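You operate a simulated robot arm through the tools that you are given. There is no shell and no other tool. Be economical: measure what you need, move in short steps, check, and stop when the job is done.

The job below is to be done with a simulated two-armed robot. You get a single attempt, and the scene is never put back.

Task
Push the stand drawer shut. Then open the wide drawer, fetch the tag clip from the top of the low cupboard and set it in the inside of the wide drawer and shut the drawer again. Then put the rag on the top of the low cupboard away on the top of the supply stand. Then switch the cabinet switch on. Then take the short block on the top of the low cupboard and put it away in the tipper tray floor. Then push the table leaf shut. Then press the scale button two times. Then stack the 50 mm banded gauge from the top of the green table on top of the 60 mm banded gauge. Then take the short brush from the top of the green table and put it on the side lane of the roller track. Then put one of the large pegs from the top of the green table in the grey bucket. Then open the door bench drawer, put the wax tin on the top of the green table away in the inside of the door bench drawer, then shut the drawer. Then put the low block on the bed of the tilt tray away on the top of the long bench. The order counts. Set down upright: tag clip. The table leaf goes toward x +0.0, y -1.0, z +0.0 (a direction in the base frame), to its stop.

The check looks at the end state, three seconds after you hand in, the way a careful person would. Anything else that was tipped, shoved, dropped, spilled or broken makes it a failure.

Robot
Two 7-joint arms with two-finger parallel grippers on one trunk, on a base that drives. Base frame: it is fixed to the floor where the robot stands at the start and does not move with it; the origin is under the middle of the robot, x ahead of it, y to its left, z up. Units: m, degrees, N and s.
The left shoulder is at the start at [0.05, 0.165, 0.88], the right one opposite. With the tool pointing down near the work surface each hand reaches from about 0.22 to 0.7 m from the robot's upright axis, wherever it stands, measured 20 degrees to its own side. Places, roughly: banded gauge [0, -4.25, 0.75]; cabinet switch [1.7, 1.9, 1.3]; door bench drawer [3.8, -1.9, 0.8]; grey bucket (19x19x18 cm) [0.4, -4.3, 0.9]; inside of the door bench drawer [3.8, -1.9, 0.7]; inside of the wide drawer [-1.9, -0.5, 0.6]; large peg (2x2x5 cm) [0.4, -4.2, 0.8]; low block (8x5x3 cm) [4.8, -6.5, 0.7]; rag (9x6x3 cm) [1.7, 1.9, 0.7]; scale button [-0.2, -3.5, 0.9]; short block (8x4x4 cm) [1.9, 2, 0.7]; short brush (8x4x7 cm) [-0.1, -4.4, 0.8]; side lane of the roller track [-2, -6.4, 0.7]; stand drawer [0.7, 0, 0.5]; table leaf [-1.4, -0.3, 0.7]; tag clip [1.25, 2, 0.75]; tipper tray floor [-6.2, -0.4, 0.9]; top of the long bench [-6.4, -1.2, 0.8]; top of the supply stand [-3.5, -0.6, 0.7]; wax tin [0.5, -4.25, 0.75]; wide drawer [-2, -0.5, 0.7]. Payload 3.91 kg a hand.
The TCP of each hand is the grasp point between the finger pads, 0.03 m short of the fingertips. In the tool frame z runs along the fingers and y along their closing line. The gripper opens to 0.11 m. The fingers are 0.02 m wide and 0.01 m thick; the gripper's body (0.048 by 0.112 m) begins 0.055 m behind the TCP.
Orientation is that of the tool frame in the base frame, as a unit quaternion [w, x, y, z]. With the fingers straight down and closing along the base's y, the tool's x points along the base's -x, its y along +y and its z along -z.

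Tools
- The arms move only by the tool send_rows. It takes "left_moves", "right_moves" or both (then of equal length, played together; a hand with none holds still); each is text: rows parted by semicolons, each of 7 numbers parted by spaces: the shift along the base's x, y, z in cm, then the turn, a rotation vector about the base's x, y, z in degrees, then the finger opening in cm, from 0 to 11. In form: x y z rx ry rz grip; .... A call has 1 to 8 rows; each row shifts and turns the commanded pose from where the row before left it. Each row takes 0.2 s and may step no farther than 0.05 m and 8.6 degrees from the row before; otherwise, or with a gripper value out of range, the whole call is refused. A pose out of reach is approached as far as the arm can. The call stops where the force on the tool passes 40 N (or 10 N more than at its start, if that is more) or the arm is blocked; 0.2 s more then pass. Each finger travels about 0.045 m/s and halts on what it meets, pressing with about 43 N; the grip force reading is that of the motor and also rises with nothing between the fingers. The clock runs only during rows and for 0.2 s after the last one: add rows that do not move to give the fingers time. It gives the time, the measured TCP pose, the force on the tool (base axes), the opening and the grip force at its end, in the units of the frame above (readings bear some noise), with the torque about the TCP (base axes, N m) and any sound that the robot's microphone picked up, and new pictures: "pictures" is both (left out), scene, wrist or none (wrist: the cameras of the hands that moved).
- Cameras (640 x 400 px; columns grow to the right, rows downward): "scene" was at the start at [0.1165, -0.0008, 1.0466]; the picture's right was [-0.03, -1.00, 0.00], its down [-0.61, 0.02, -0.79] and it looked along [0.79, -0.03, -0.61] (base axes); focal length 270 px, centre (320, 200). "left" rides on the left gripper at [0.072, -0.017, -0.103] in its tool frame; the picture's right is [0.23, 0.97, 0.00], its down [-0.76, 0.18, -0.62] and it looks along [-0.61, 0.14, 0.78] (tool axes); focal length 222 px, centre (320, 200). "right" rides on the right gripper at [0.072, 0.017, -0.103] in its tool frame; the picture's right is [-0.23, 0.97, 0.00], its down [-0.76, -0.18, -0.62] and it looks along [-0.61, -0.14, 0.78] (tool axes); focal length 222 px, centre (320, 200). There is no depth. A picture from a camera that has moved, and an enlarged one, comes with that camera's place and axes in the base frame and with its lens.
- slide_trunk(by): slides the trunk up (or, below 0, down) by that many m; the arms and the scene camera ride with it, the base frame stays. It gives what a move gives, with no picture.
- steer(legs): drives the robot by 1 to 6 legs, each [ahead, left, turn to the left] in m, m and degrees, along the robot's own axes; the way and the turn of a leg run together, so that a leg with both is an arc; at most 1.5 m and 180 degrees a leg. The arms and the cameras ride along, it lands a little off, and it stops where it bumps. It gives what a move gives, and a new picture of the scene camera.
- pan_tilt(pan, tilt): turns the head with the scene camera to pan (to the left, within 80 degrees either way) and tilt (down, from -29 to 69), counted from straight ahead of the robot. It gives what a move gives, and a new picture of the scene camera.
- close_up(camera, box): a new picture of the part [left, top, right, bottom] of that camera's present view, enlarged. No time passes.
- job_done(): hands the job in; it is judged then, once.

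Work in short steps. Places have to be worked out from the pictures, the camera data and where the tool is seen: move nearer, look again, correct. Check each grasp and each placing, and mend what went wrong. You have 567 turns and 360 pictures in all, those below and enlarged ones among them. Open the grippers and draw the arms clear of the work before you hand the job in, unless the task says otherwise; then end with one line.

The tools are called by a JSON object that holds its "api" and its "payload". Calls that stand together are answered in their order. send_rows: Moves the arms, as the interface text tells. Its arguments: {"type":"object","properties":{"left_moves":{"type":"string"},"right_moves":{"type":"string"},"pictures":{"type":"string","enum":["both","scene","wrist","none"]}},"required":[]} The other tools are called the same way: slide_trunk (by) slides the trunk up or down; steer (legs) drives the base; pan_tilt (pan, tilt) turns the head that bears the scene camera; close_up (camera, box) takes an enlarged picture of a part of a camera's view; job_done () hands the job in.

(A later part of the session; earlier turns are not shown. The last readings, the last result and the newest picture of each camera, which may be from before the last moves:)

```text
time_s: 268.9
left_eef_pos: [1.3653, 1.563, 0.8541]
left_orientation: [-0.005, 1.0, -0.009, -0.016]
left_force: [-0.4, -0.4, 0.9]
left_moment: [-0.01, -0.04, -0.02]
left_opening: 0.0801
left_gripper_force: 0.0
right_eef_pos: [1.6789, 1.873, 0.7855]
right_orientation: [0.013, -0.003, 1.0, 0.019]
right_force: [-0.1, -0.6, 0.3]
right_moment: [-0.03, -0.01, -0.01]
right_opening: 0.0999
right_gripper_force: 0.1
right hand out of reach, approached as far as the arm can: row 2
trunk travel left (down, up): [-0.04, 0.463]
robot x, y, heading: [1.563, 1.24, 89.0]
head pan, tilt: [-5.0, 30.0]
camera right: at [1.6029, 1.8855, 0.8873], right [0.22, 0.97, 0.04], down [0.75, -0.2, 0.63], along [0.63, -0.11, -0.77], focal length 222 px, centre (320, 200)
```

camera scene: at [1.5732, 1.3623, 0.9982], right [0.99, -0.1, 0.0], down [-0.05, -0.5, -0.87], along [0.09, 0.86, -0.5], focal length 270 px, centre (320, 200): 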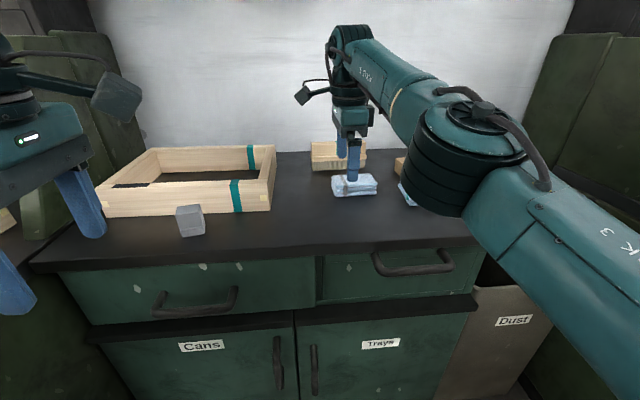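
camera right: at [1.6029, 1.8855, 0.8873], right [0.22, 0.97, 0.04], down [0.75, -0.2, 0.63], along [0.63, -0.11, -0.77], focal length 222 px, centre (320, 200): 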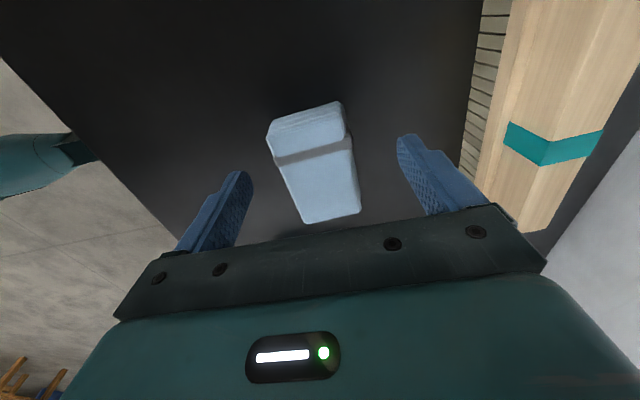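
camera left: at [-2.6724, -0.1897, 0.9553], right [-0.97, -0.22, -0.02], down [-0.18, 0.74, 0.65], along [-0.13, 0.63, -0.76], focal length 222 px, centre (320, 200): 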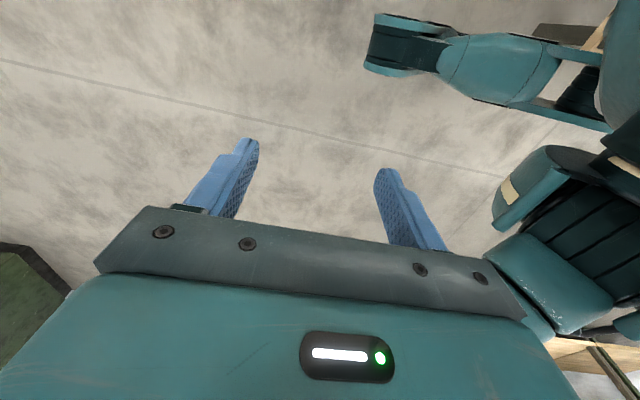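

The rag is centred between the fingers, but the elbow hangs low over the second rag. I raise the trunk 6 cm and then lower the hand.

{"api": "slide_trunk", "payload": {"by": 0.08}}

{"api": "send_rows", "payload": {"right_moves": "0 0 -3 0 0 0 10; 0 0 -3 0 0 0 10; 0 0 -2 0 0 0 10", "pictures": "both"}}

```text
time_s: 270.0
left_eef_pos: [1.3643, 1.5627, 0.9342]
left_orientation: [-0.005, 1.0, -0.009, -0.016]
left_force: [0.2, 0.0, -0.9]
left_moment: [0.01, 0.01, 0.02]
left_opening: 0.0799
left_gripper_force: 0.0
right_eef_pos: [1.6778, 1.8741, 0.864]
right_orientation: [0.013, -0.005, 1.0, 0.019]
right_force: [-1.0, -0.2, 0.2]
right_moment: [0.0, 0.01, 0.01]
right_opening: 0.0999
right_gripper_force: 0.0
trunk travel left (down, up): [-0.12, 0.383]
robot x, y, heading: [1.56, 1.2415, 89.2]
head pan, tilt: [-5.0, 30.0]
```

```text
time_s: 270.8
left_eef_pos: [1.364, 1.5635, 0.9339]
left_orientation: [-0.006, 1.0, -0.01, -0.017]
left_force: [0.1, 0.1, 0.8]
left_moment: [-0.01, -0.01, -0.01]
left_opening: 0.08
left_gripper_force: 0.1
right_eef_pos: [1.6757, 1.8886, 0.7877]
right_orientation: [0.012, -0.003, 1.0, 0.018]
right_force: [0.0, 0.0, -0.7]
right_moment: [-0.01, 0.02, 0.01]
right_opening: 0.1
right_gripper_force: 0.1
right hand out of reach, approached as far as the arm can: row 1, 2, 3
trunk travel left (down, up): [-0.12, 0.383]
robot x, y, heading: [1.5646, 1.2408, 89.0]
head pan, tilt: [-5.0, 30.0]
camera scene: at [1.5732, 1.3622, 1.0782], right [0.99, -0.1, 0.0], down [-0.05, -0.5, -0.87], along [0.09, 0.86, -0.5], focal length 270 px, centre (320, 200)
camera right: at [1.5997, 1.9002, 0.8893], right [0.22, 0.97, 0.04], down [0.75, -0.2, 0.64], along [0.63, -0.11, -0.77], focal length 222 px, centre (320, 200)
```

scene: 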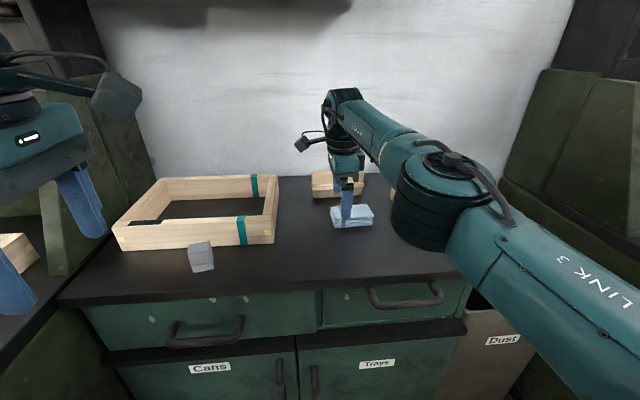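
right: 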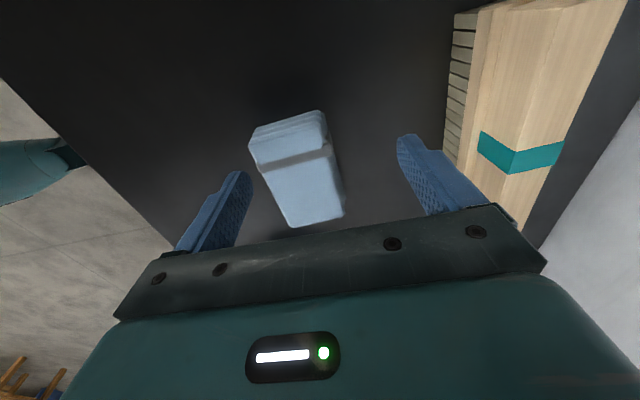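

The elbow stays about 7 cm above everything, so the descent is fine. I back the base 2.2 cm to compensate for the drift, then go down.

{"api": "steer", "payload": {"legs": [[-0.022, 0, 0]]}}

{"api": "send_rows", "payload": {"right_moves": "0 0 -1.5 0 0 0 10; 0 0 -1.5 0 0 0 10", "pictures": "wrist"}}

```text
time_s: 271.6
left_eef_pos: [1.3643, 1.5409, 0.9348]
left_orientation: [-0.006, 1.0, -0.009, -0.017]
left_force: [-0.1, 0.4, 0.0]
left_moment: [0.02, -0.01, 0.0]
left_opening: 0.0798
left_gripper_force: 0.1
right_eef_pos: [1.6742, 1.8666, 0.7867]
right_orientation: [0.012, -0.003, 1.0, 0.018]
right_force: [0.0, -0.6, 0.2]
right_moment: [0.01, 0.04, 0.02]
right_opening: 0.0999
right_gripper_force: 0.0
trunk travel left (down, up): [-0.12, 0.383]
robot x, y, heading: [1.5623, 1.22, 89.0]
head pan, tilt: [-5.0, 30.0]
camera scene: at [1.5729, 1.3403, 1.0782], right [0.99, -0.1, 0.0], down [-0.05, -0.5, -0.87], along [0.09, 0.86, -0.5], focal length 270 px, centre (320, 200)
```

scene: 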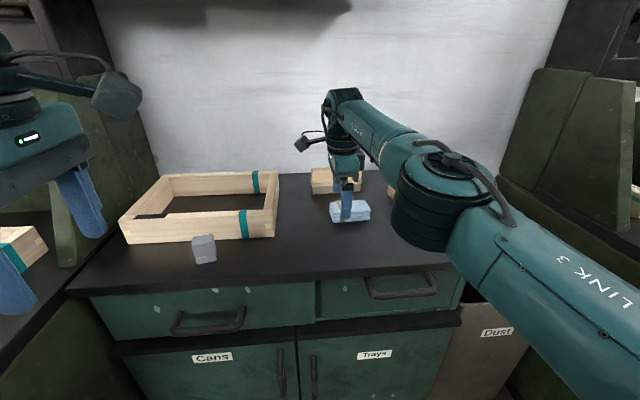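

```text
time_s: 272.2
left_eef_pos: [1.3644, 1.54, 0.9341]
left_orientation: [-0.006, 1.0, -0.009, -0.017]
left_force: [-0.6, -0.2, 0.1]
left_moment: [0.03, 0.0, 0.01]
left_opening: 0.0801
left_gripper_force: 0.0
right_eef_pos: [1.6743, 1.8691, 0.7569]
right_orientation: [0.013, -0.003, 1.0, 0.018]
right_force: [0.1, -0.3, 0.9]
right_moment: [-0.04, -0.02, 0.01]
right_opening: 0.1001
right_gripper_force: 0.1
trunk travel left (down, up): [-0.12, 0.383]
robot x, y, heading: [1.5618, 1.2172, 89.0]
head pan, tilt: [-5.0, 30.0]
camera right: at [1.5987, 1.8812, 0.8589], right [0.22, 0.97, 0.04], down [0.75, -0.19, 0.64], along [0.63, -0.11, -0.77], focal length 222 px, centre (320, 200)
```

right: 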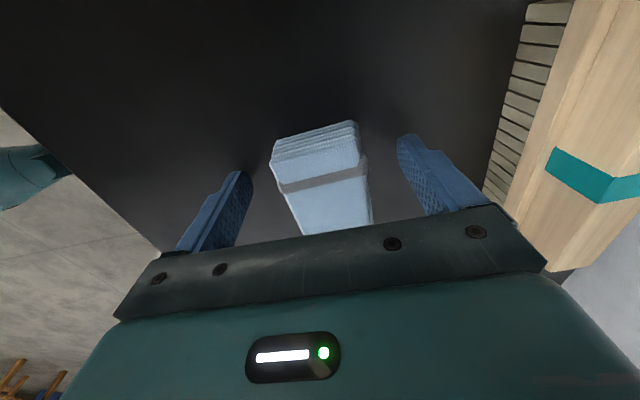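

Fingers straddle the rag at z 0.757. I close and lift.

{"api": "send_rows", "payload": {"right_moves": "0.8 0 -0.3 0 0 0 8; 0 0 0 0 0 0 5; 0 0 0 0 0 0 3; 0 0 0 0 0 0 3; 0 0 0 0 0 0 3; 0 0 0 0 0 0 3; 0 0 2 0 0 0 3; 0 -1 3 0 0 0 3", "pictures": "wrist"}}

```text
time_s: 274.0
left_eef_pos: [1.3641, 1.541, 0.9325]
left_orientation: [-0.006, 1.0, -0.01, -0.016]
left_force: [0.0, 0.9, 0.6]
left_moment: [0.0, -0.02, -0.02]
left_opening: 0.0803
left_gripper_force: 0.0
right_eef_pos: [1.6824, 1.8651, 0.8055]
right_orientation: [0.012, -0.003, 1.0, 0.018]
right_force: [-0.2, -0.3, 0.7]
right_moment: [-0.04, 0.02, 0.03]
right_opening: 0.0552
right_gripper_force: 43.3
right hand out of reach, approached as far as the arm can: row 1, 8
trunk travel left (down, up): [-0.12, 0.383]
robot x, y, heading: [1.5639, 1.2168, 89.3]
head pan, tilt: [-5.0, 30.0]
camera right: at [1.6067, 1.8769, 0.9078], right [0.22, 0.97, 0.04], down [0.75, -0.19, 0.64], along [0.63, -0.11, -0.77], focal length 222 px, centre (320, 200)
```

right: 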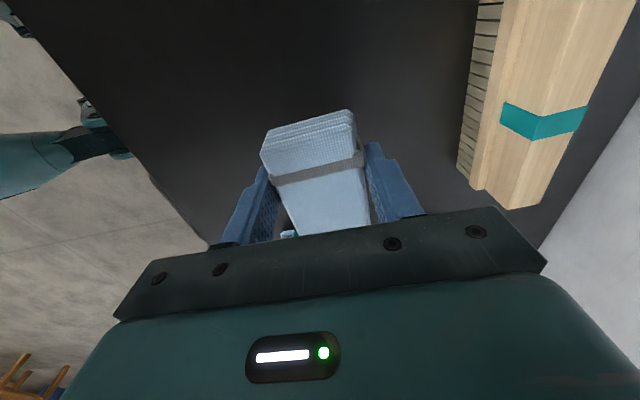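

The rag is held. I back out, drive west, and look at the supply stand.

{"api": "send_rows", "payload": {"right_moves": "0 0 2 0 0 0 3; 0 -2 2 0 0 0 3", "pictures": "none"}}

{"api": "steer", "payload": {"legs": [[-0.42, 0, 0], [0, 0, 90], [1.5, 0, 0], [1.5, 0, 0], [1.3, 0, 0], [0, 0, 50]]}}

```text
time_s: 274.6
left_eef_pos: [1.3648, 1.541, 0.9335]
left_orientation: [-0.005, 1.0, -0.01, -0.016]
left_force: [0.7, 0.0, 0.4]
left_moment: [-0.01, 0.0, 0.0]
left_opening: 0.0801
left_gripper_force: 0.0
right_eef_pos: [1.6811, 1.8444, 0.8458]
right_orientation: [0.012, -0.004, 1.0, 0.019]
right_force: [0.0, 1.0, -1.7]
right_moment: [-0.02, -0.02, -0.01]
right_opening: 0.0553
right_gripper_force: 43.3
trunk travel left (down, up): [-0.12, 0.383]
robot x, y, heading: [1.5662, 1.219, 89.1]
head pan, tilt: [-5.0, 30.0]
```

```text
time_s: 303.6
left_eef_pos: [-2.8344, 0.5584, 0.9329]
left_orientation: [0.014, 0.366, 0.931, -0.011]
left_force: [-0.2, 0.2, -0.1]
left_moment: [-0.01, -0.02, -0.02]
left_opening: 0.08
left_gripper_force: 0.0
right_eef_pos: [-3.2748, 0.5452, 0.846]
right_orientation: [0.012, 0.935, -0.353, -0.018]
right_force: [0.0, 0.3, 0.2]
right_moment: [0.03, 0.0, -0.01]
right_opening: 0.0549
right_gripper_force: 43.2
trunk travel left (down, up): [-0.12, 0.383]
robot x, y, heading: [-2.768, 0.9357, -132.7]
head pan, tilt: [-5.0, 30.0]
camera scene: at [-2.8544, 0.8502, 1.0781], right [-0.67, 0.74, 0.0], down [0.37, 0.34, -0.87], along [-0.64, -0.58, -0.5], focal length 270 px, centre (320, 200)
```

scene: 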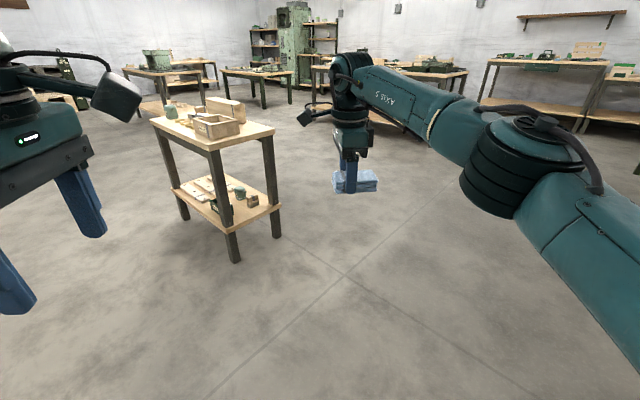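

The supply stand's top spans x≈-3.3…-3.65. I zoom in on it for free space.

{"api": "close_up", "payload": {"camera": "scene", "box": [140, 80, 300, 180]}}

```text
4.00 times, centred on (220, 130) of scene
camera zoom: at [-2.8544, 0.8502, 1.0781], right [-0.67, 0.74, 0.0], down [0.37, 0.34, -0.87], along [-0.64, -0.58, -0.5], focal length 1081 px, centre (720, 480)
```

zoom: 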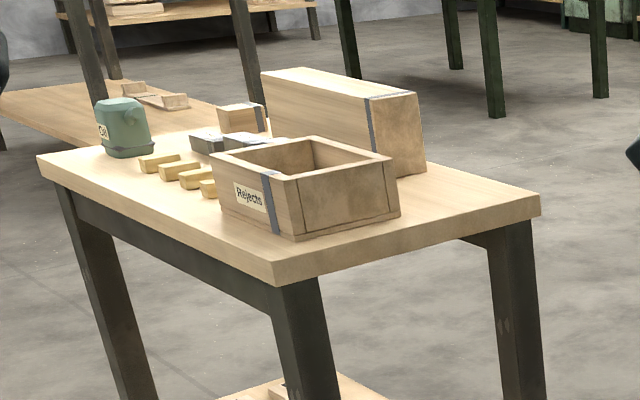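

There is free room at the stand's NW corner, around (-3.53, -0.15). I drive to its north side, facing south.

{"api": "steer", "payload": {"legs": [[0, 0, 42.5], [0.3, -0.6, 0]]}}

{"api": "pan_tilt", "payload": {"pan": 0, "tilt": 35}}

```text
time_s: 309.2
left_eef_pos: [-3.1634, 0.3136, 0.9346]
left_orientation: [0.017, 0.002, 1.0, -0.005]
left_force: [0.2, -0.8, -0.6]
left_moment: [-0.02, 0.01, -0.02]
left_opening: 0.0802
left_gripper_force: 0.1
right_eef_pos: [-3.4773, 0.0068, 0.8467]
right_orientation: [0.018, 1.0, 0.011, -0.013]
right_force: [0.0, 0.1, 0.1]
right_moment: [-0.01, 0.04, 0.0]
right_opening: 0.0548
right_gripper_force: 43.5
trunk travel left (down, up): [-0.12, 0.383]
robot x, y, heading: [-3.3664, 0.6313, -90.1]
head pan, tilt: [-5.0, 30.0]
camera scene: at [-3.3737, 0.5161, 1.0781], right [-1.0, 0.09, 0.0], down [0.04, 0.5, -0.87], along [-0.08, -0.86, -0.5], focal length 270 px, centre (320, 200)
```

scene: 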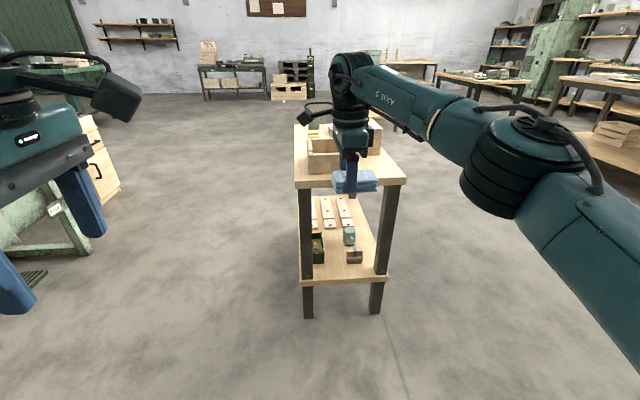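

```text
time_s: 309.9
left_eef_pos: [-3.1638, 0.3142, 0.9336]
left_orientation: [0.017, 0.002, 1.0, -0.005]
left_force: [-0.5, 0.6, -0.2]
left_moment: [-0.03, 0.02, -0.01]
left_opening: 0.0803
left_gripper_force: 0.1
right_eef_pos: [-3.4763, 0.0067, 0.8456]
right_orientation: [0.018, 1.0, 0.01, -0.012]
right_force: [-0.1, -0.9, 0.2]
right_moment: [-0.04, 0.01, 0.01]
right_opening: 0.0547
right_gripper_force: 42.7
trunk travel left (down, up): [-0.12, 0.383]
robot x, y, heading: [-3.3649, 0.6323, -89.9]
head pan, tilt: [0.0, 35.0]
camera scene: at [-3.3659, 0.5182, 1.0704], right [-1.0, 0.0, 0.0], down [0.0, 0.57, -0.82], along [0.0, -0.82, -0.57], focal length 270 px, centre (320, 200)
```

scene: 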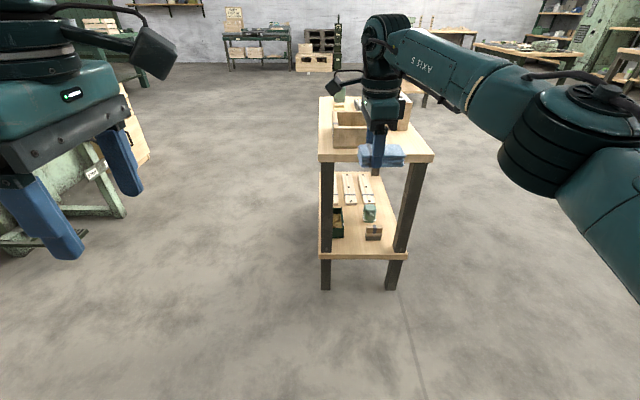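

Recomputing with both views: stand top z≈0.67, north edge y≈-0.28, x -3.37…-3.74; the rag fits at (-3.67, -0.40). I drive closer.

{"api": "steer", "payload": {"legs": [[0.36, -0.19, 0]]}}

{"api": "send_rows", "payload": {"right_moves": "0 0 -1 0 0 0 3; 0 0 -1 0 0 0 3", "pictures": "wrist"}}

```text
time_s: 312.4
left_eef_pos: [-3.356, -0.0472, 0.9343]
left_orientation: [0.016, 0.003, 1.0, -0.006]
left_force: [0.2, 0.7, 0.0]
left_moment: [0.03, 0.01, -0.05]
left_opening: 0.0801
left_gripper_force: 0.1
right_eef_pos: [-3.6713, -0.3539, 0.8459]
right_orientation: [0.018, 1.0, 0.011, -0.012]
right_force: [-0.5, -0.6, -0.8]
right_moment: [-0.01, 0.01, 0.0]
right_opening: 0.0545
right_gripper_force: 43.2
trunk travel left (down, up): [-0.12, 0.383]
robot x, y, heading: [-3.5567, 0.2755, -90.3]
head pan, tilt: [0.0, 35.0]
camera scene: at [-3.5581, 0.1575, 1.0703], right [-1.0, 0.0, 0.0], down [0.0, 0.57, -0.82], along [0.0, -0.82, -0.57], focal length 270 px, centre (320, 200)
```

scene: 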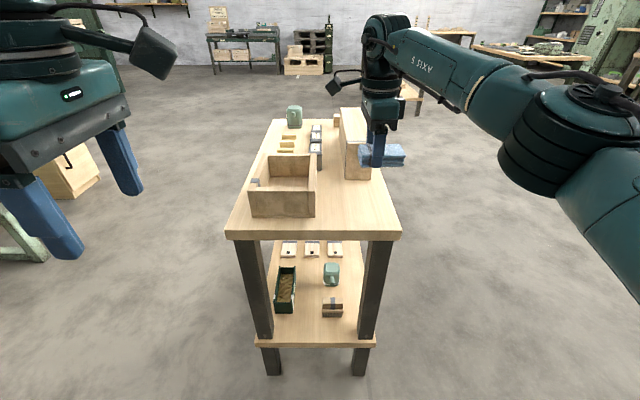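

```text
time_s: 313.0
left_eef_pos: [-3.3561, -0.0465, 0.9335]
left_orientation: [0.016, 0.003, 1.0, -0.006]
left_force: [0.6, 0.4, 0.9]
left_moment: [-0.01, 0.0, -0.01]
left_opening: 0.0798
left_gripper_force: 0.1
right_eef_pos: [-3.673, -0.3544, 0.8255]
right_orientation: [0.018, 1.0, 0.01, -0.012]
right_force: [0.4, -0.6, -0.8]
right_moment: [0.0, -0.05, 0.02]
right_opening: 0.0547
right_gripper_force: 43.1
trunk travel left (down, up): [-0.12, 0.383]
robot x, y, heading: [-3.5608, 0.2725, -90.2]
head pan, tilt: [0.0, 35.0]
camera right: at [-3.5964, -0.3662, 0.9276], right [-0.21, -0.98, 0.04], down [-0.75, 0.19, 0.64], along [-0.63, 0.1, -0.77], focal length 222 px, centre (320, 200)
```

right: 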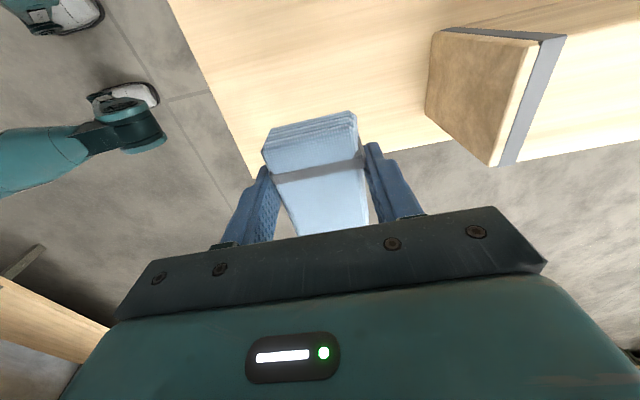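

The clear patch is x -3.56…-3.73, y -0.28…-0.51. I shift the base so the rag is at (-3.645, -0.40) and lower using the trunk.

{"api": "steer", "payload": {"legs": [[0.045, 0.028, 0]]}}

{"api": "slide_trunk", "payload": {"by": -0.095}}

{"api": "send_rows", "payload": {"right_moves": "0 0 0 0 0 0 3", "pictures": "wrist"}}

```text
time_s: 313.9
left_eef_pos: [-3.328, -0.0919, 0.9337]
left_orientation: [0.016, 0.003, 1.0, -0.005]
left_force: [0.9, -0.8, 0.4]
left_moment: [0.01, -0.02, 0.01]
left_opening: 0.0801
left_gripper_force: 0.0
right_eef_pos: [-3.6431, -0.3996, 0.8252]
right_orientation: [0.019, 1.0, 0.009, -0.012]
right_force: [0.2, 0.3, 0.2]
right_moment: [0.0, -0.03, -0.01]
right_opening: 0.0548
right_gripper_force: 43.2
trunk travel left (down, up): [-0.12, 0.383]
robot x, y, heading: [-3.5288, 0.2274, -89.9]
head pan, tilt: [0.0, 35.0]
camera scene: at [-3.5303, 0.1126, 1.0703], right [-1.0, 0.0, 0.0], down [0.0, 0.57, -0.82], along [0.0, -0.82, -0.57], focal length 270 px, centre (320, 200)
```

scene: 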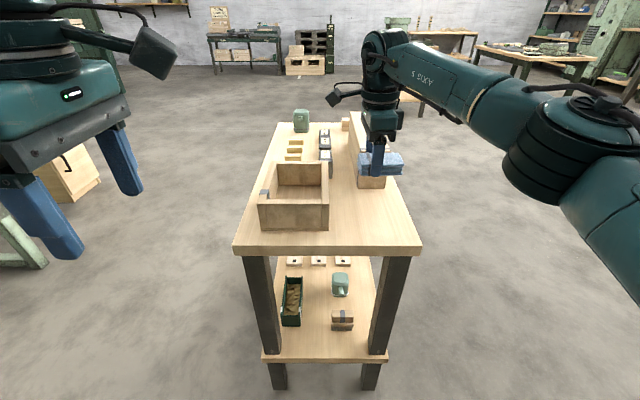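

```text
time_s: 315.2
left_eef_pos: [-3.3285, -0.0909, 0.8402]
left_orientation: [0.017, 0.003, 1.0, -0.007]
left_force: [-0.3, -0.5, 0.1]
left_moment: [0.01, -0.01, 0.0]
left_opening: 0.0799
left_gripper_force: 0.1
right_eef_pos: [-3.6427, -0.3987, 0.7352]
right_orientation: [0.023, 1.0, 0.01, -0.012]
right_force: [-2.3, -3.5, 27.7]
right_moment: [0.57, -0.42, 0.06]
right_opening: 0.0549
right_gripper_force: 43.2
trunk travel left (down, up): [-0.025, 0.478]
robot x, y, heading: [-3.5331, 0.2281, -90.1]
head pan, tilt: [0.0, 35.0]
```

```text
time_s: 315.6
left_eef_pos: [-3.3274, -0.0902, 0.84]
left_orientation: [0.017, 0.003, 1.0, -0.007]
left_force: [0.2, 0.8, -0.1]
left_moment: [0.02, -0.03, -0.01]
left_opening: 0.0802
left_gripper_force: 0.1
right_eef_pos: [-3.6418, -0.3985, 0.7353]
right_orientation: [0.023, 1.0, 0.01, -0.012]
right_force: [-1.1, -4.0, 30.2]
right_moment: [0.64, -0.52, 0.01]
right_opening: 0.0546
right_gripper_force: 42.6
trunk travel left (down, up): [-0.025, 0.478]
robot x, y, heading: [-3.533, 0.2278, -90.2]
head pan, tilt: [0.0, 35.0]
camera right: at [-3.5682, -0.4095, 0.8381], right [-0.21, -0.98, 0.05], down [-0.75, 0.19, 0.63], along [-0.63, 0.09, -0.77], focal length 222 px, centre (320, 200)
```

right: 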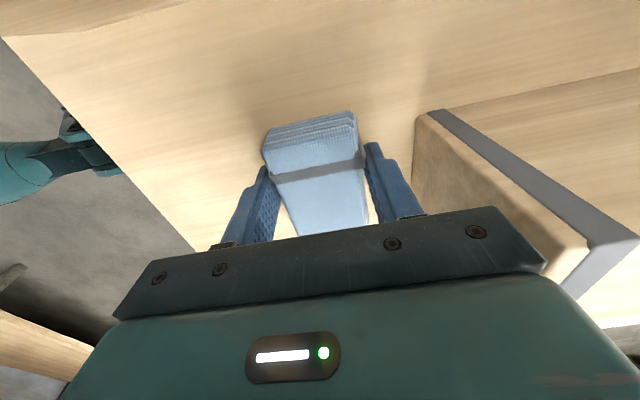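

It has contacted the stand top (z≈0.70). I relax the pressure, open a bit and rise.

{"api": "send_rows", "payload": {"right_moves": "0 0 0.4 0 0 0 3; 0 0 0 0 0 0 6.8; 0 0 0 0 0 0 6.8; 0 0 0 0 0 0 6.8; 0 0 2 0 0 0 6.8; 0 0 3 0 0 0 6.8; 0 0 3 0 0 0 6.8; 0 2 3 0 0 0 6.8", "pictures": "wrist"}}

```text
time_s: 317.4
left_eef_pos: [-3.3285, -0.0923, 0.8391]
left_orientation: [0.016, 0.003, 1.0, -0.005]
left_force: [0.3, 0.2, -0.3]
left_moment: [0.0, 0.0, 0.04]
left_opening: 0.0797
left_gripper_force: 0.0
right_eef_pos: [-3.6431, -0.3789, 0.8484]
right_orientation: [0.016, 1.0, 0.009, -0.012]
right_force: [0.7, -0.7, -0.7]
right_moment: [0.04, -0.01, 0.0]
right_opening: 0.0681
right_gripper_force: 0.0
right hand out of reach, approached as far as the arm can: row 7, 8
trunk travel left (down, up): [-0.025, 0.478]
robot x, y, heading: [-3.5297, 0.2271, -90.2]
head pan, tilt: [0.0, 35.0]
camera right: at [-3.5673, -0.3916, 0.9494], right [-0.21, -0.98, 0.04], down [-0.75, 0.18, 0.64], along [-0.63, 0.1, -0.77], focal length 222 px, centre (320, 200)
```

right: 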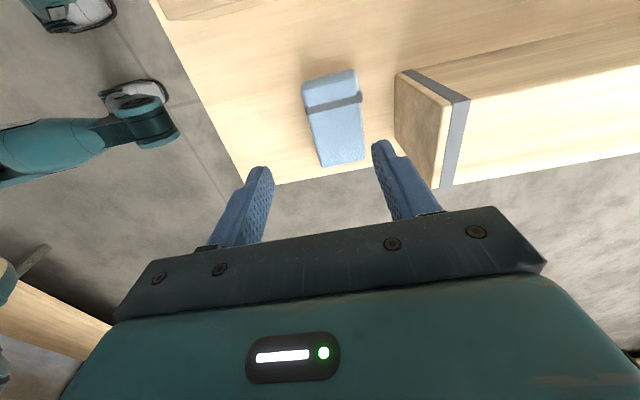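

The rag lies fully on the supply stand top. Next is the cabinet switch: I back off and drive east again.

{"api": "steer", "payload": {"legs": [[-0.55, 0, 0], [0, 0, 90], [1.5, 0, 0], [1.5, 0, 0], [1.5, 0, 0]]}}

{"api": "slide_trunk", "payload": {"by": 0.3}}

{"api": "pan_tilt", "payload": {"pan": 0, "tilt": 5}}

{"api": "steer", "payload": {"legs": [[0.75, 0, 0], [0, 0, 95]]}}

```text
time_s: 345.5
left_eef_pos: [1.3002, 0.8986, 0.8395]
left_orientation: [0.017, -0.697, 0.717, 0.006]
left_force: [0.1, -0.3, 0.1]
left_moment: [0.0, 0.01, -0.01]
left_opening: 0.08
left_gripper_force: 0.0
right_eef_pos: [1.5822, 0.5805, 0.8474]
right_orientation: [0.022, 0.708, 0.706, 0.003]
right_force: [0.4, -0.6, 0.5]
right_moment: [-0.01, 0.03, 0.02]
right_opening: 0.0675
right_gripper_force: 0.1
trunk travel left (down, up): [-0.025, 0.478]
robot x, y, heading: [0.9762, 0.7052, -1.6]
head pan, tilt: [0.0, 35.0]
camera scene: at [1.0942, 0.7032, 0.9754], right [-0.02, -1.0, 0.0], down [-0.57, 0.01, -0.82], along [0.82, -0.02, -0.57], focal length 270 px, centre (320, 200)
```

scene: 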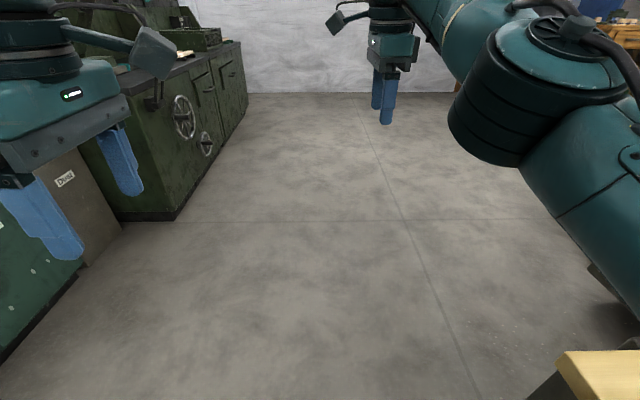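

```text
time_s: 348.5
left_eef_pos: [1.3001, 0.8987, 1.1388]
left_orientation: [0.016, -0.696, 0.717, 0.008]
left_force: [0.8, -0.9, 0.7]
left_moment: [0.0, 0.04, -0.02]
left_opening: 0.08
left_gripper_force: 0.1
right_eef_pos: [1.5808, 0.5799, 1.1471]
right_orientation: [0.022, 0.708, 0.706, 0.005]
right_force: [0.3, -0.4, 0.8]
right_moment: [-0.02, 0.0, 0.07]
right_opening: 0.0679
right_gripper_force: 0.1
trunk travel left (down, up): [-0.325, 0.178]
robot x, y, heading: [0.9777, 0.7048, -1.8]
head pan, tilt: [0.0, 35.0]
```

```text
time_s: 349.5
left_eef_pos: [1.2995, 0.8996, 1.1394]
left_orientation: [0.017, -0.697, 0.717, 0.007]
left_force: [-0.5, 0.4, -0.8]
left_moment: [-0.02, -0.02, 0.0]
left_opening: 0.08
left_gripper_force: 0.0
right_eef_pos: [1.5809, 0.5798, 1.147]
right_orientation: [0.022, 0.708, 0.706, 0.003]
right_force: [0.1, 0.4, -1.3]
right_moment: [0.01, -0.02, -0.02]
right_opening: 0.0681
right_gripper_force: 0.1
trunk travel left (down, up): [-0.325, 0.178]
robot x, y, heading: [0.9777, 0.701, -1.2]
head pan, tilt: [0.0, 5.0]
camera scene: at [1.098, 0.7031, 1.3235], right [-0.02, -1.0, 0.0], down [-0.09, 0.0, -1.0], along [1.0, -0.02, -0.09], focal length 270 px, centre (320, 200)
```

scene: 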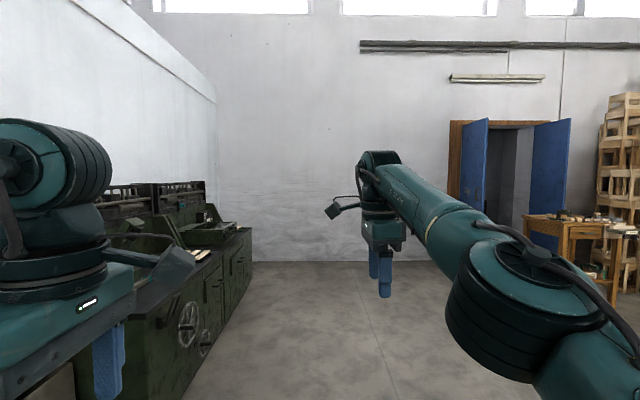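

```text
time_s: 357.5
left_eef_pos: [1.4969, 0.9964, 1.1395]
left_orientation: [-0.005, 0.999, 0.03, -0.017]
left_force: [-0.4, 0.8, -0.4]
left_moment: [0.03, 0.02, -0.01]
left_opening: 0.0798
left_gripper_force: 0.0
right_eef_pos: [1.7908, 1.3044, 1.1476]
right_orientation: [0.012, -0.044, 0.999, 0.018]
right_force: [-0.2, 0.6, -0.3]
right_moment: [0.01, 0.0, 0.0]
right_opening: 0.0679
right_gripper_force: 0.1
trunk travel left (down, up): [-0.325, 0.178]
robot x, y, heading: [1.7191, 0.6911, 93.7]
head pan, tilt: [0.0, 5.0]
camera scene: at [1.7138, 0.8132, 1.3236], right [1.0, 0.06, 0.0], down [0.01, -0.09, -1.0], along [-0.06, 0.99, -0.09], focal length 270 px, centre (320, 200)
```

scene: 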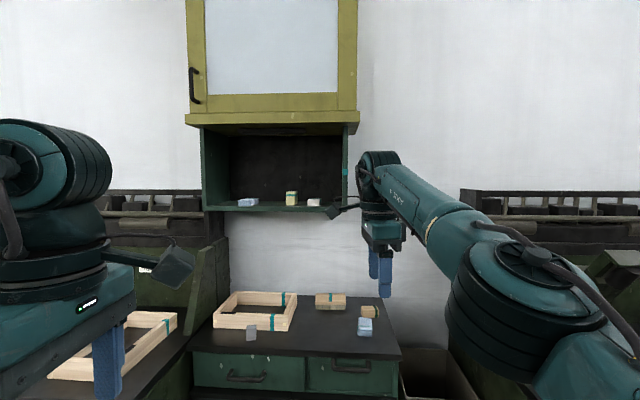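

The switch is near (1.75, 1.9, 1.34) on the shelf's right wall. I move right to view that wall.

{"api": "steer", "payload": {"legs": [[0.25, -0.35, 0]]}}

{"api": "close_up", "payload": {"camera": "scene", "box": [130, 80, 290, 180]}}

```text
time_s: 360.1
left_eef_pos: [1.8285, 1.2676, 1.1387]
left_orientation: [-0.004, 0.999, 0.032, -0.017]
left_force: [-0.3, -0.4, 0.1]
left_moment: [-0.02, 0.01, 0.02]
left_opening: 0.0801
left_gripper_force: 0.1
right_eef_pos: [2.1217, 1.5777, 1.1482]
right_orientation: [0.012, -0.044, 0.999, 0.018]
right_force: [0.4, -0.2, -0.6]
right_moment: [0.0, 0.03, 0.02]
right_opening: 0.0679
right_gripper_force: 0.0
trunk travel left (down, up): [-0.325, 0.178]
robot x, y, heading: [2.0529, 0.9629, 93.7]
head pan, tilt: [0.0, 5.0]
camera scene: at [2.0459, 1.0862, 1.3235], right [1.0, 0.07, 0.0], down [0.01, -0.09, -1.0], along [-0.07, 0.99, -0.09], focal length 270 px, centre (320, 200)
```

scene: 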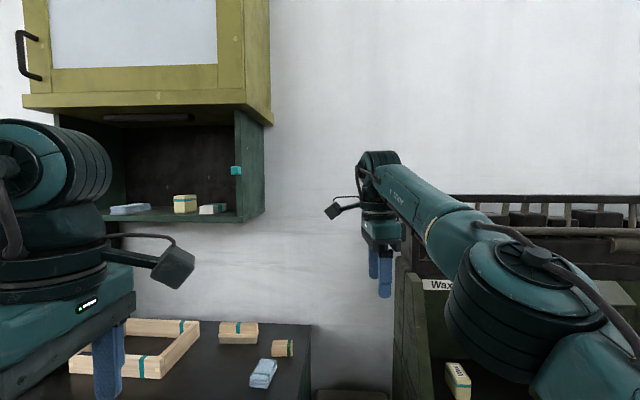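

```text
4.00 times, centred on (210, 130) of scene
camera zoom: at [2.0459, 1.0862, 1.3235], right [1.0, 0.07, 0.0], down [0.01, -0.09, -1.0], along [-0.07, 0.99, -0.09], focal length 1081 px, centre (760, 480)
```

zoom: 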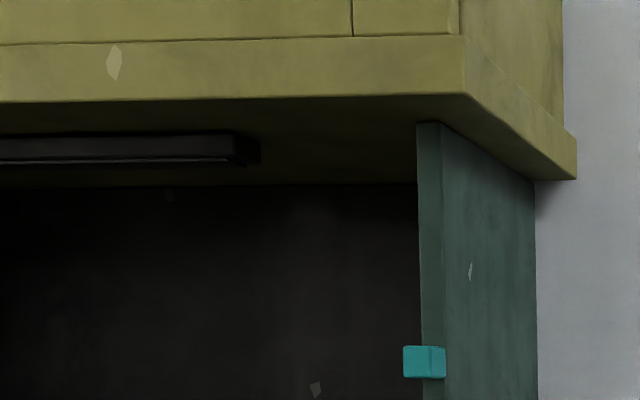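

The switch is a teal block on the front edge of the right side panel, at about (1.747, 1.852, 1.34). I zoom in further.

{"api": "close_up", "payload": {"camera": "scene", "box": [216, 157, 256, 182]}}

```text
16.00 times, centred on (236, 170) of scene
camera zoom: at [2.0459, 1.0862, 1.3235], right [1.0, 0.07, 0.0], down [0.01, -0.09, -1.0], along [-0.07, 0.99, -0.09], focal length 4325 px, centre (1664, 688)
```

zoom: 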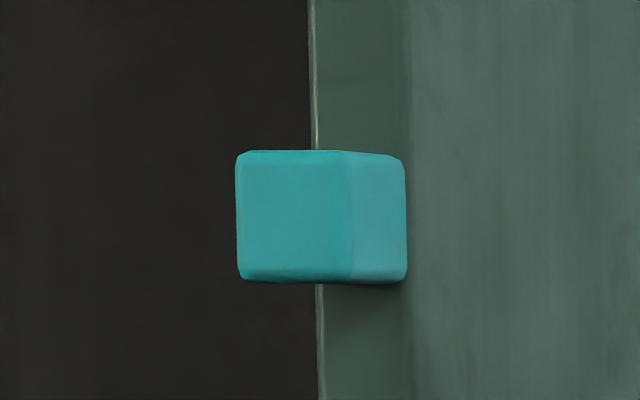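

It's a plain protruding block, probably a push switch. I move in front of it and pitch the right hand forward (closed) at that height, short of contact.

{"api": "steer", "payload": {"legs": [[0, 0.43, -3.7]]}}

{"api": "slide_trunk", "payload": {"by": 0.15}}

{"api": "send_rows", "payload": {"right_moves": "0 -4 0 8.5 0 0 0; 0 -4 0 8.5 0 0 0; 0 -4 0 8.5 0 0 0; 0 -2 0 8.5 0 0 0; 0 0 0 8.5 0 0 0; 0 0 0 8.5 0 0 0; 0 0 0 8.5 0 0 0; 0 0 0 8.5 0 0 0", "pictures": "none"}}

{"api": "send_rows", "payload": {"right_moves": "0 0 0 8.5 0 0 0; 0 0 1 8.5 0 0 0; 0 0 1 4 0 0 0", "pictures": "both"}}

```text
time_s: 362.8
left_eef_pos: [1.421, 1.2649, 1.1392]
left_orientation: [-0.005, 1.0, 0.001, -0.016]
left_force: [-0.4, -0.4, -0.1]
left_moment: [-0.02, -0.01, 0.03]
left_opening: 0.0798
left_gripper_force: 0.0
right_eef_pos: [1.732, 1.5561, 1.1468]
right_orientation: [0.013, -0.014, 1.0, 0.018]
right_force: [-0.6, 0.2, -0.3]
right_moment: [0.01, -0.08, 0.01]
right_opening: 0.068
right_gripper_force: 0.1
trunk travel left (down, up): [-0.325, 0.178]
robot x, y, heading: [1.6265, 0.9469, 90.1]
head pan, tilt: [0.0, 5.0]
camera scene: at [1.6254, 1.0709, 1.3236], right [1.0, 0.0, 0.0], down [0.0, -0.09, -1.0], along [0.0, 1.0, -0.09], focal length 270 px, centre (320, 200)
```

scene: 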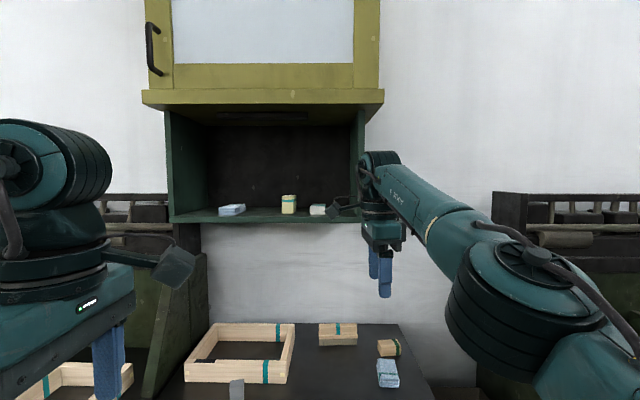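

```text
time_s: 364.5
left_eef_pos: [1.421, 1.2659, 1.2884]
left_orientation: [-0.006, 1.0, 0.001, -0.017]
left_force: [0.8, -0.4, 0.8]
left_moment: [-0.02, -0.02, -0.03]
left_opening: 0.0799
left_gripper_force: 0.1
right_eef_pos: [1.7327, 1.5558, 1.2975]
right_orientation: [0.012, -0.013, 1.0, 0.018]
right_force: [0.9, 0.1, 1.1]
right_moment: [-0.02, 0.02, -0.01]
right_opening: 0.0683
right_gripper_force: 0.0
trunk travel left (down, up): [-0.475, 0.028]
robot x, y, heading: [1.6272, 0.9454, 90.4]
head pan, tilt: [0.0, 5.0]
```

```text
time_s: 366.3
left_eef_pos: [1.4193, 1.2649, 1.29]
left_orientation: [-0.006, 1.0, 0.0, -0.016]
left_force: [-0.1, -1.1, 0.6]
left_moment: [0.01, 0.0, -0.01]
left_opening: 0.0802
left_gripper_force: 0.0
right_eef_pos: [1.6708, 1.545, 1.4115]
right_orientation: [0.02, -0.008, 0.883, 0.468]
right_force: [-1.1, -0.1, 0.2]
right_moment: [-0.01, -0.01, -0.02]
right_opening: 0.0
right_gripper_force: 37.7
right hand out of reach, approached as far as the arm can: row 1, 2, 3, 4
trunk travel left (down, up): [-0.475, 0.028]
robot x, y, heading: [1.6283, 0.9495, 90.5]
head pan, tilt: [0.0, 5.0]
```

```text
time_s: 367.1
left_eef_pos: [1.4213, 1.2653, 1.2884]
left_orientation: [-0.006, 1.0, 0.001, -0.017]
left_force: [-0.6, -0.9, -0.4]
left_moment: [0.0, 0.01, -0.02]
left_opening: 0.0798
left_gripper_force: 0.1
right_eef_pos: [1.671, 1.5442, 1.4302]
right_orientation: [0.021, -0.006, 0.784, 0.62]
right_force: [0.6, 0.1, -0.1]
right_moment: [0.02, 0.0, -0.01]
right_opening: 0.0003
right_gripper_force: 37.6
trunk travel left (down, up): [-0.475, 0.028]
robot x, y, heading: [1.6252, 0.9469, 90.2]
head pan, tilt: [0.0, 5.0]
camera scene: at [1.626, 1.0708, 1.4736], right [1.0, 0.0, 0.0], down [0.0, -0.09, -1.0], along [0.0, 1.0, -0.09], focal length 270 px, centre (320, 200)
camera right: at [1.5956, 1.4494, 1.4681], right [0.19, 0.22, 0.96], down [0.75, -0.66, 0.0], along [0.63, 0.72, -0.29], focal length 222 px, centre (320, 200)
```

scene: 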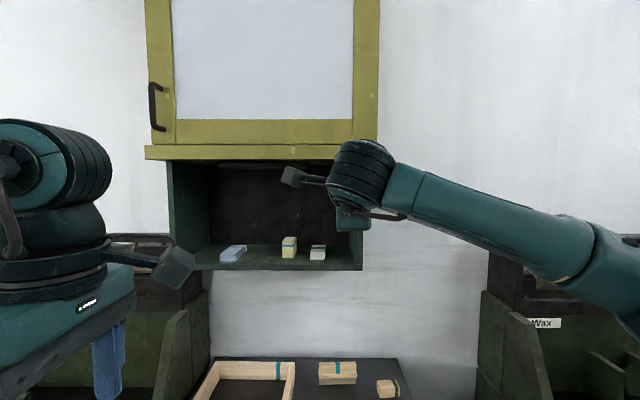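
right: 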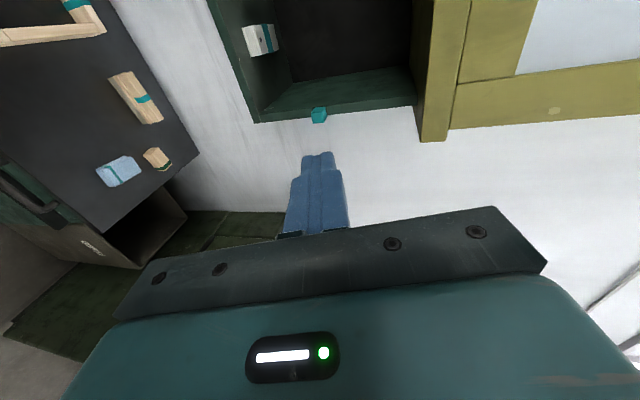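

The wrist camera sees the switch. I zoom on it to judge how it works.

{"api": "close_up", "payload": {"camera": "right", "box": [280, 90, 360, 140]}}

```text
8.00 times, centred on (320, 115) of right
camera zoom: at [1.5956, 1.4494, 1.4681], right [0.19, 0.22, 0.96], down [0.75, -0.66, 0.0], along [0.63, 0.72, -0.29], focal length 1777 px, centre (320, 880)
```

zoom: 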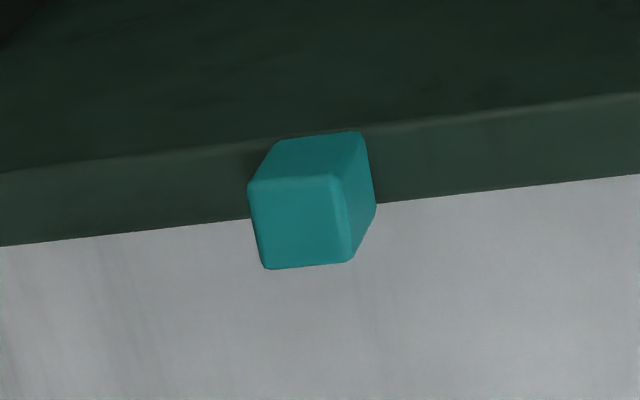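

I align the fingertips with the switch: x +7 cm, z -8 cm, then drive nearer.

{"api": "send_rows", "payload": {"right_moves": "1.8 0 -2 0 0 0 0; 1.8 0 -2 0 0 0 0; 1.8 0 -2 0 0 0 0; 1.8 0 -2 0 0 0 0", "pictures": "none"}}

{"api": "steer", "payload": {"legs": [[0.19, 0, 0]]}}

{"api": "send_rows", "payload": {"right_moves": "0 0.5 0 0 0 0 0", "pictures": "wrist"}}

```text
time_s: 368.1
left_eef_pos: [1.4221, 1.2657, 1.2894]
left_orientation: [-0.006, 1.0, 0.001, -0.018]
left_force: [0.5, -0.1, -0.1]
left_moment: [-0.05, 0.01, -0.03]
left_opening: 0.0799
left_gripper_force: 0.1
right_eef_pos: [1.7452, 1.5452, 1.35]
right_orientation: [0.021, -0.005, 0.784, 0.621]
right_force: [-1.0, -0.1, -0.1]
right_moment: [-0.01, 0.0, 0.02]
right_opening: 0.0
right_gripper_force: 37.4
trunk travel left (down, up): [-0.475, 0.028]
robot x, y, heading: [1.6282, 0.9473, 90.1]
head pan, tilt: [0.0, 5.0]
```

```text
time_s: 369.7
left_eef_pos: [1.4208, 1.4546, 1.289]
left_orientation: [-0.006, 1.0, 0.0, -0.017]
left_force: [-0.3, 0.6, 0.9]
left_moment: [-0.03, -0.01, 0.0]
left_opening: 0.0801
left_gripper_force: 0.1
right_eef_pos: [1.7435, 1.7324, 1.3503]
right_orientation: [0.022, -0.005, 0.784, 0.62]
right_force: [0.1, 0.4, -0.5]
right_moment: [0.02, 0.0, 0.0]
right_opening: 0.0001
right_gripper_force: 37.2
trunk travel left (down, up): [-0.475, 0.028]
robot x, y, heading: [1.623, 1.143, 90.4]
head pan, tilt: [0.0, 5.0]
camera scene: at [1.625, 1.2593, 1.4735], right [1.0, 0.0, 0.0], down [0.0, -0.09, -1.0], along [0.0, 1.0, -0.09], focal length 270 px, centre (320, 200)
```

scene: 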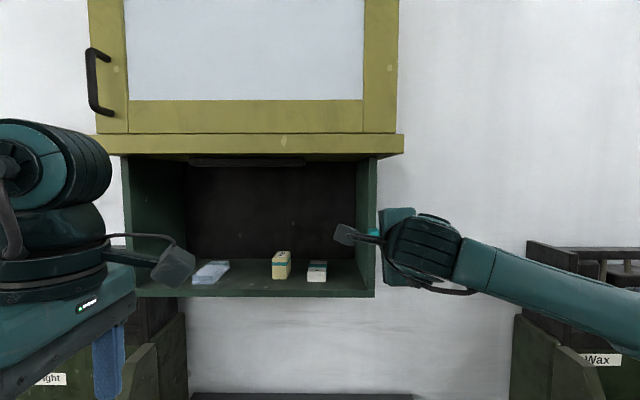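

```text
time_s: 370.1
left_eef_pos: [1.4213, 1.4529, 1.2913]
left_orientation: [-0.006, 1.0, 0.001, -0.016]
left_force: [0.1, -0.6, 0.4]
left_moment: [0.01, -0.01, 0.0]
left_opening: 0.0799
left_gripper_force: 0.0
right_eef_pos: [1.7429, 1.737, 1.3522]
right_orientation: [0.022, -0.006, 0.784, 0.621]
right_force: [-0.4, 0.3, -0.1]
right_moment: [0.0, -0.01, 0.02]
right_opening: 0.0
right_gripper_force: 37.9
trunk travel left (down, up): [-0.475, 0.028]
robot x, y, heading: [1.6228, 1.1352, 90.2]
head pan, tilt: [0.0, 5.0]
camera right: at [1.6664, 1.6417, 1.3882], right [0.19, 0.22, 0.96], down [0.75, -0.66, 0.0], along [0.63, 0.72, -0.29], focal length 222 px, centre (320, 200)
```

right: 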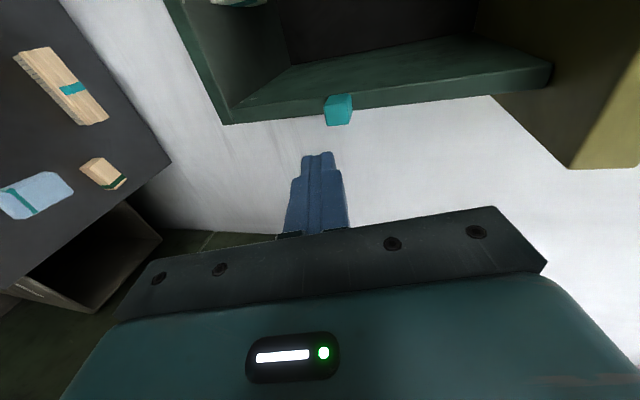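

Tip is aligned with the switch, about 7 cm away. I advance gradually until contact or a click.

{"api": "send_rows", "payload": {"right_moves": "0 2 0 0 0 0 0; 0 2 0 0 0 0 0; 0 1 0 0 0 0 0; 0 0.5 0 0 0 0 0; 0 0.5 0 0 0 0 0", "pictures": "wrist"}}

```text
time_s: 371.3
left_eef_pos: [1.4204, 1.4545, 1.2886]
left_orientation: [-0.006, 1.0, 0.001, -0.017]
left_force: [0.3, 0.5, 1.4]
left_moment: [0.0, 0.01, 0.0]
left_opening: 0.0799
left_gripper_force: 0.0
right_eef_pos: [1.7426, 1.7981, 1.3509]
right_orientation: [0.021, -0.006, 0.784, 0.62]
right_force: [0.6, 0.1, -0.3]
right_moment: [0.03, 0.01, -0.01]
right_opening: 0.0
right_gripper_force: 38.0
trunk travel left (down, up): [-0.475, 0.028]
robot x, y, heading: [1.6237, 1.1338, 90.2]
head pan, tilt: [0.0, 5.0]
camera right: at [1.6668, 1.702, 1.3884], right [0.19, 0.22, 0.96], down [0.75, -0.66, 0.0], along [0.63, 0.72, -0.29], focal length 222 px, centre (320, 200)
```

right: 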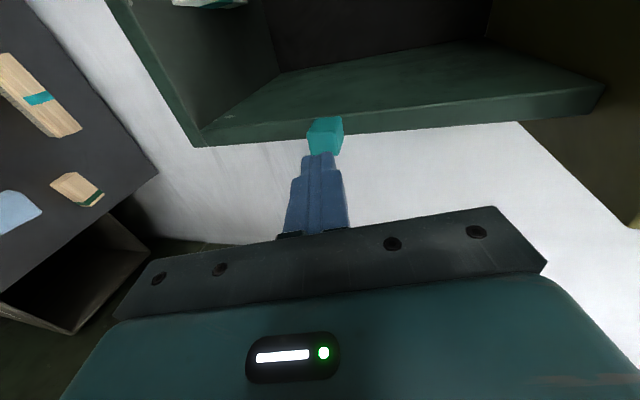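

The tip is almost at the block. I press slowly.

{"api": "send_rows", "payload": {"right_moves": "0 0.4 0 0 0 0 0; 0 0.4 0 0 0 0 0; 0 0.4 0 0 0 0 0; 0 0.4 0 0 0 0 0; 0 0.4 0 0 0 0 0", "pictures": "wrist"}}

```text
time_s: 372.5
left_eef_pos: [1.4198, 1.4541, 1.2895]
left_orientation: [-0.006, 1.0, 0.0, -0.017]
left_force: [-0.4, 1.4, -0.7]
left_moment: [-0.01, -0.04, -0.01]
left_opening: 0.0799
left_gripper_force: 0.0
right_eef_pos: [1.7436, 1.8177, 1.3509]
right_orientation: [0.022, -0.005, 0.785, 0.62]
right_force: [0.6, -0.3, -0.1]
right_moment: [0.03, 0.01, -0.02]
right_opening: 0.0
right_gripper_force: 37.6
trunk travel left (down, up): [-0.475, 0.028]
robot x, y, heading: [1.6276, 1.136, 90.2]
head pan, tilt: [0.0, 5.0]
camera right: at [1.667, 1.7224, 1.3884], right [0.19, 0.22, 0.96], down [0.75, -0.66, 0.0], along [0.63, 0.72, -0.29], focal length 222 px, centre (320, 200)
```

right: 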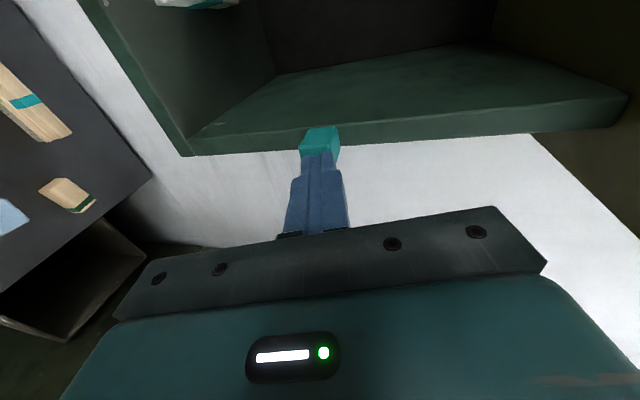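

Still no contact force; I continue pressing in small steps.

{"api": "send_rows", "payload": {"right_moves": "0 0.4 0 0 0 0 0; 0 0.4 0 0 0 0 0; 0 0.4 0 0 0 0 0; 0 0.4 0 0 0 0 0; 0 0.3 0 0 0 0 0", "pictures": "wrist"}}

```text
time_s: 373.4
left_eef_pos: [1.4223, 1.448, 1.2902]
left_orientation: [-0.009, 1.0, 0.0, -0.018]
left_force: [0.4, 0.6, 0.6]
left_moment: [0.02, -0.02, 0.01]
left_opening: 0.0802
left_gripper_force: 0.0
right_eef_pos: [1.7447, 1.8212, 1.3588]
right_orientation: [0.018, -0.006, 0.782, 0.623]
right_force: [4.3, -29.7, -0.5]
right_moment: [0.01, 0.05, 0.05]
right_opening: 0.0
right_gripper_force: 37.4
trunk travel left (down, up): [-0.475, 0.028]
robot x, y, heading: [1.6265, 1.1365, 90.2]
head pan, tilt: [0.0, 5.0]
stopped in row 4 (right hand): the force on the tool passed its limit (the readings are from after the stop); the commanded pose is now the measured one
camera right: at [1.6673, 1.7253, 1.3941], right [0.19, 0.21, 0.96], down [0.75, -0.66, -0.01], along [0.63, 0.72, -0.29], focal length 222 px, centre (320, 200)
```

right: 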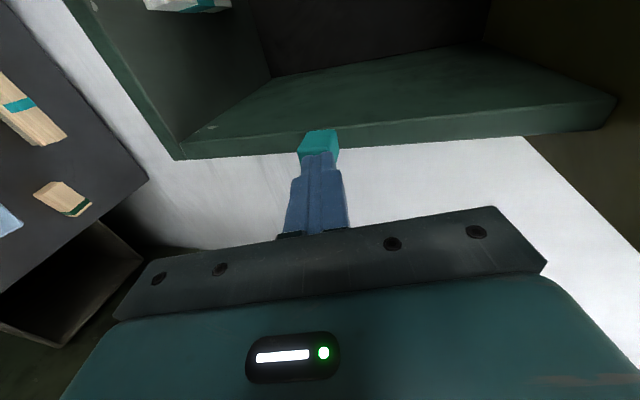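

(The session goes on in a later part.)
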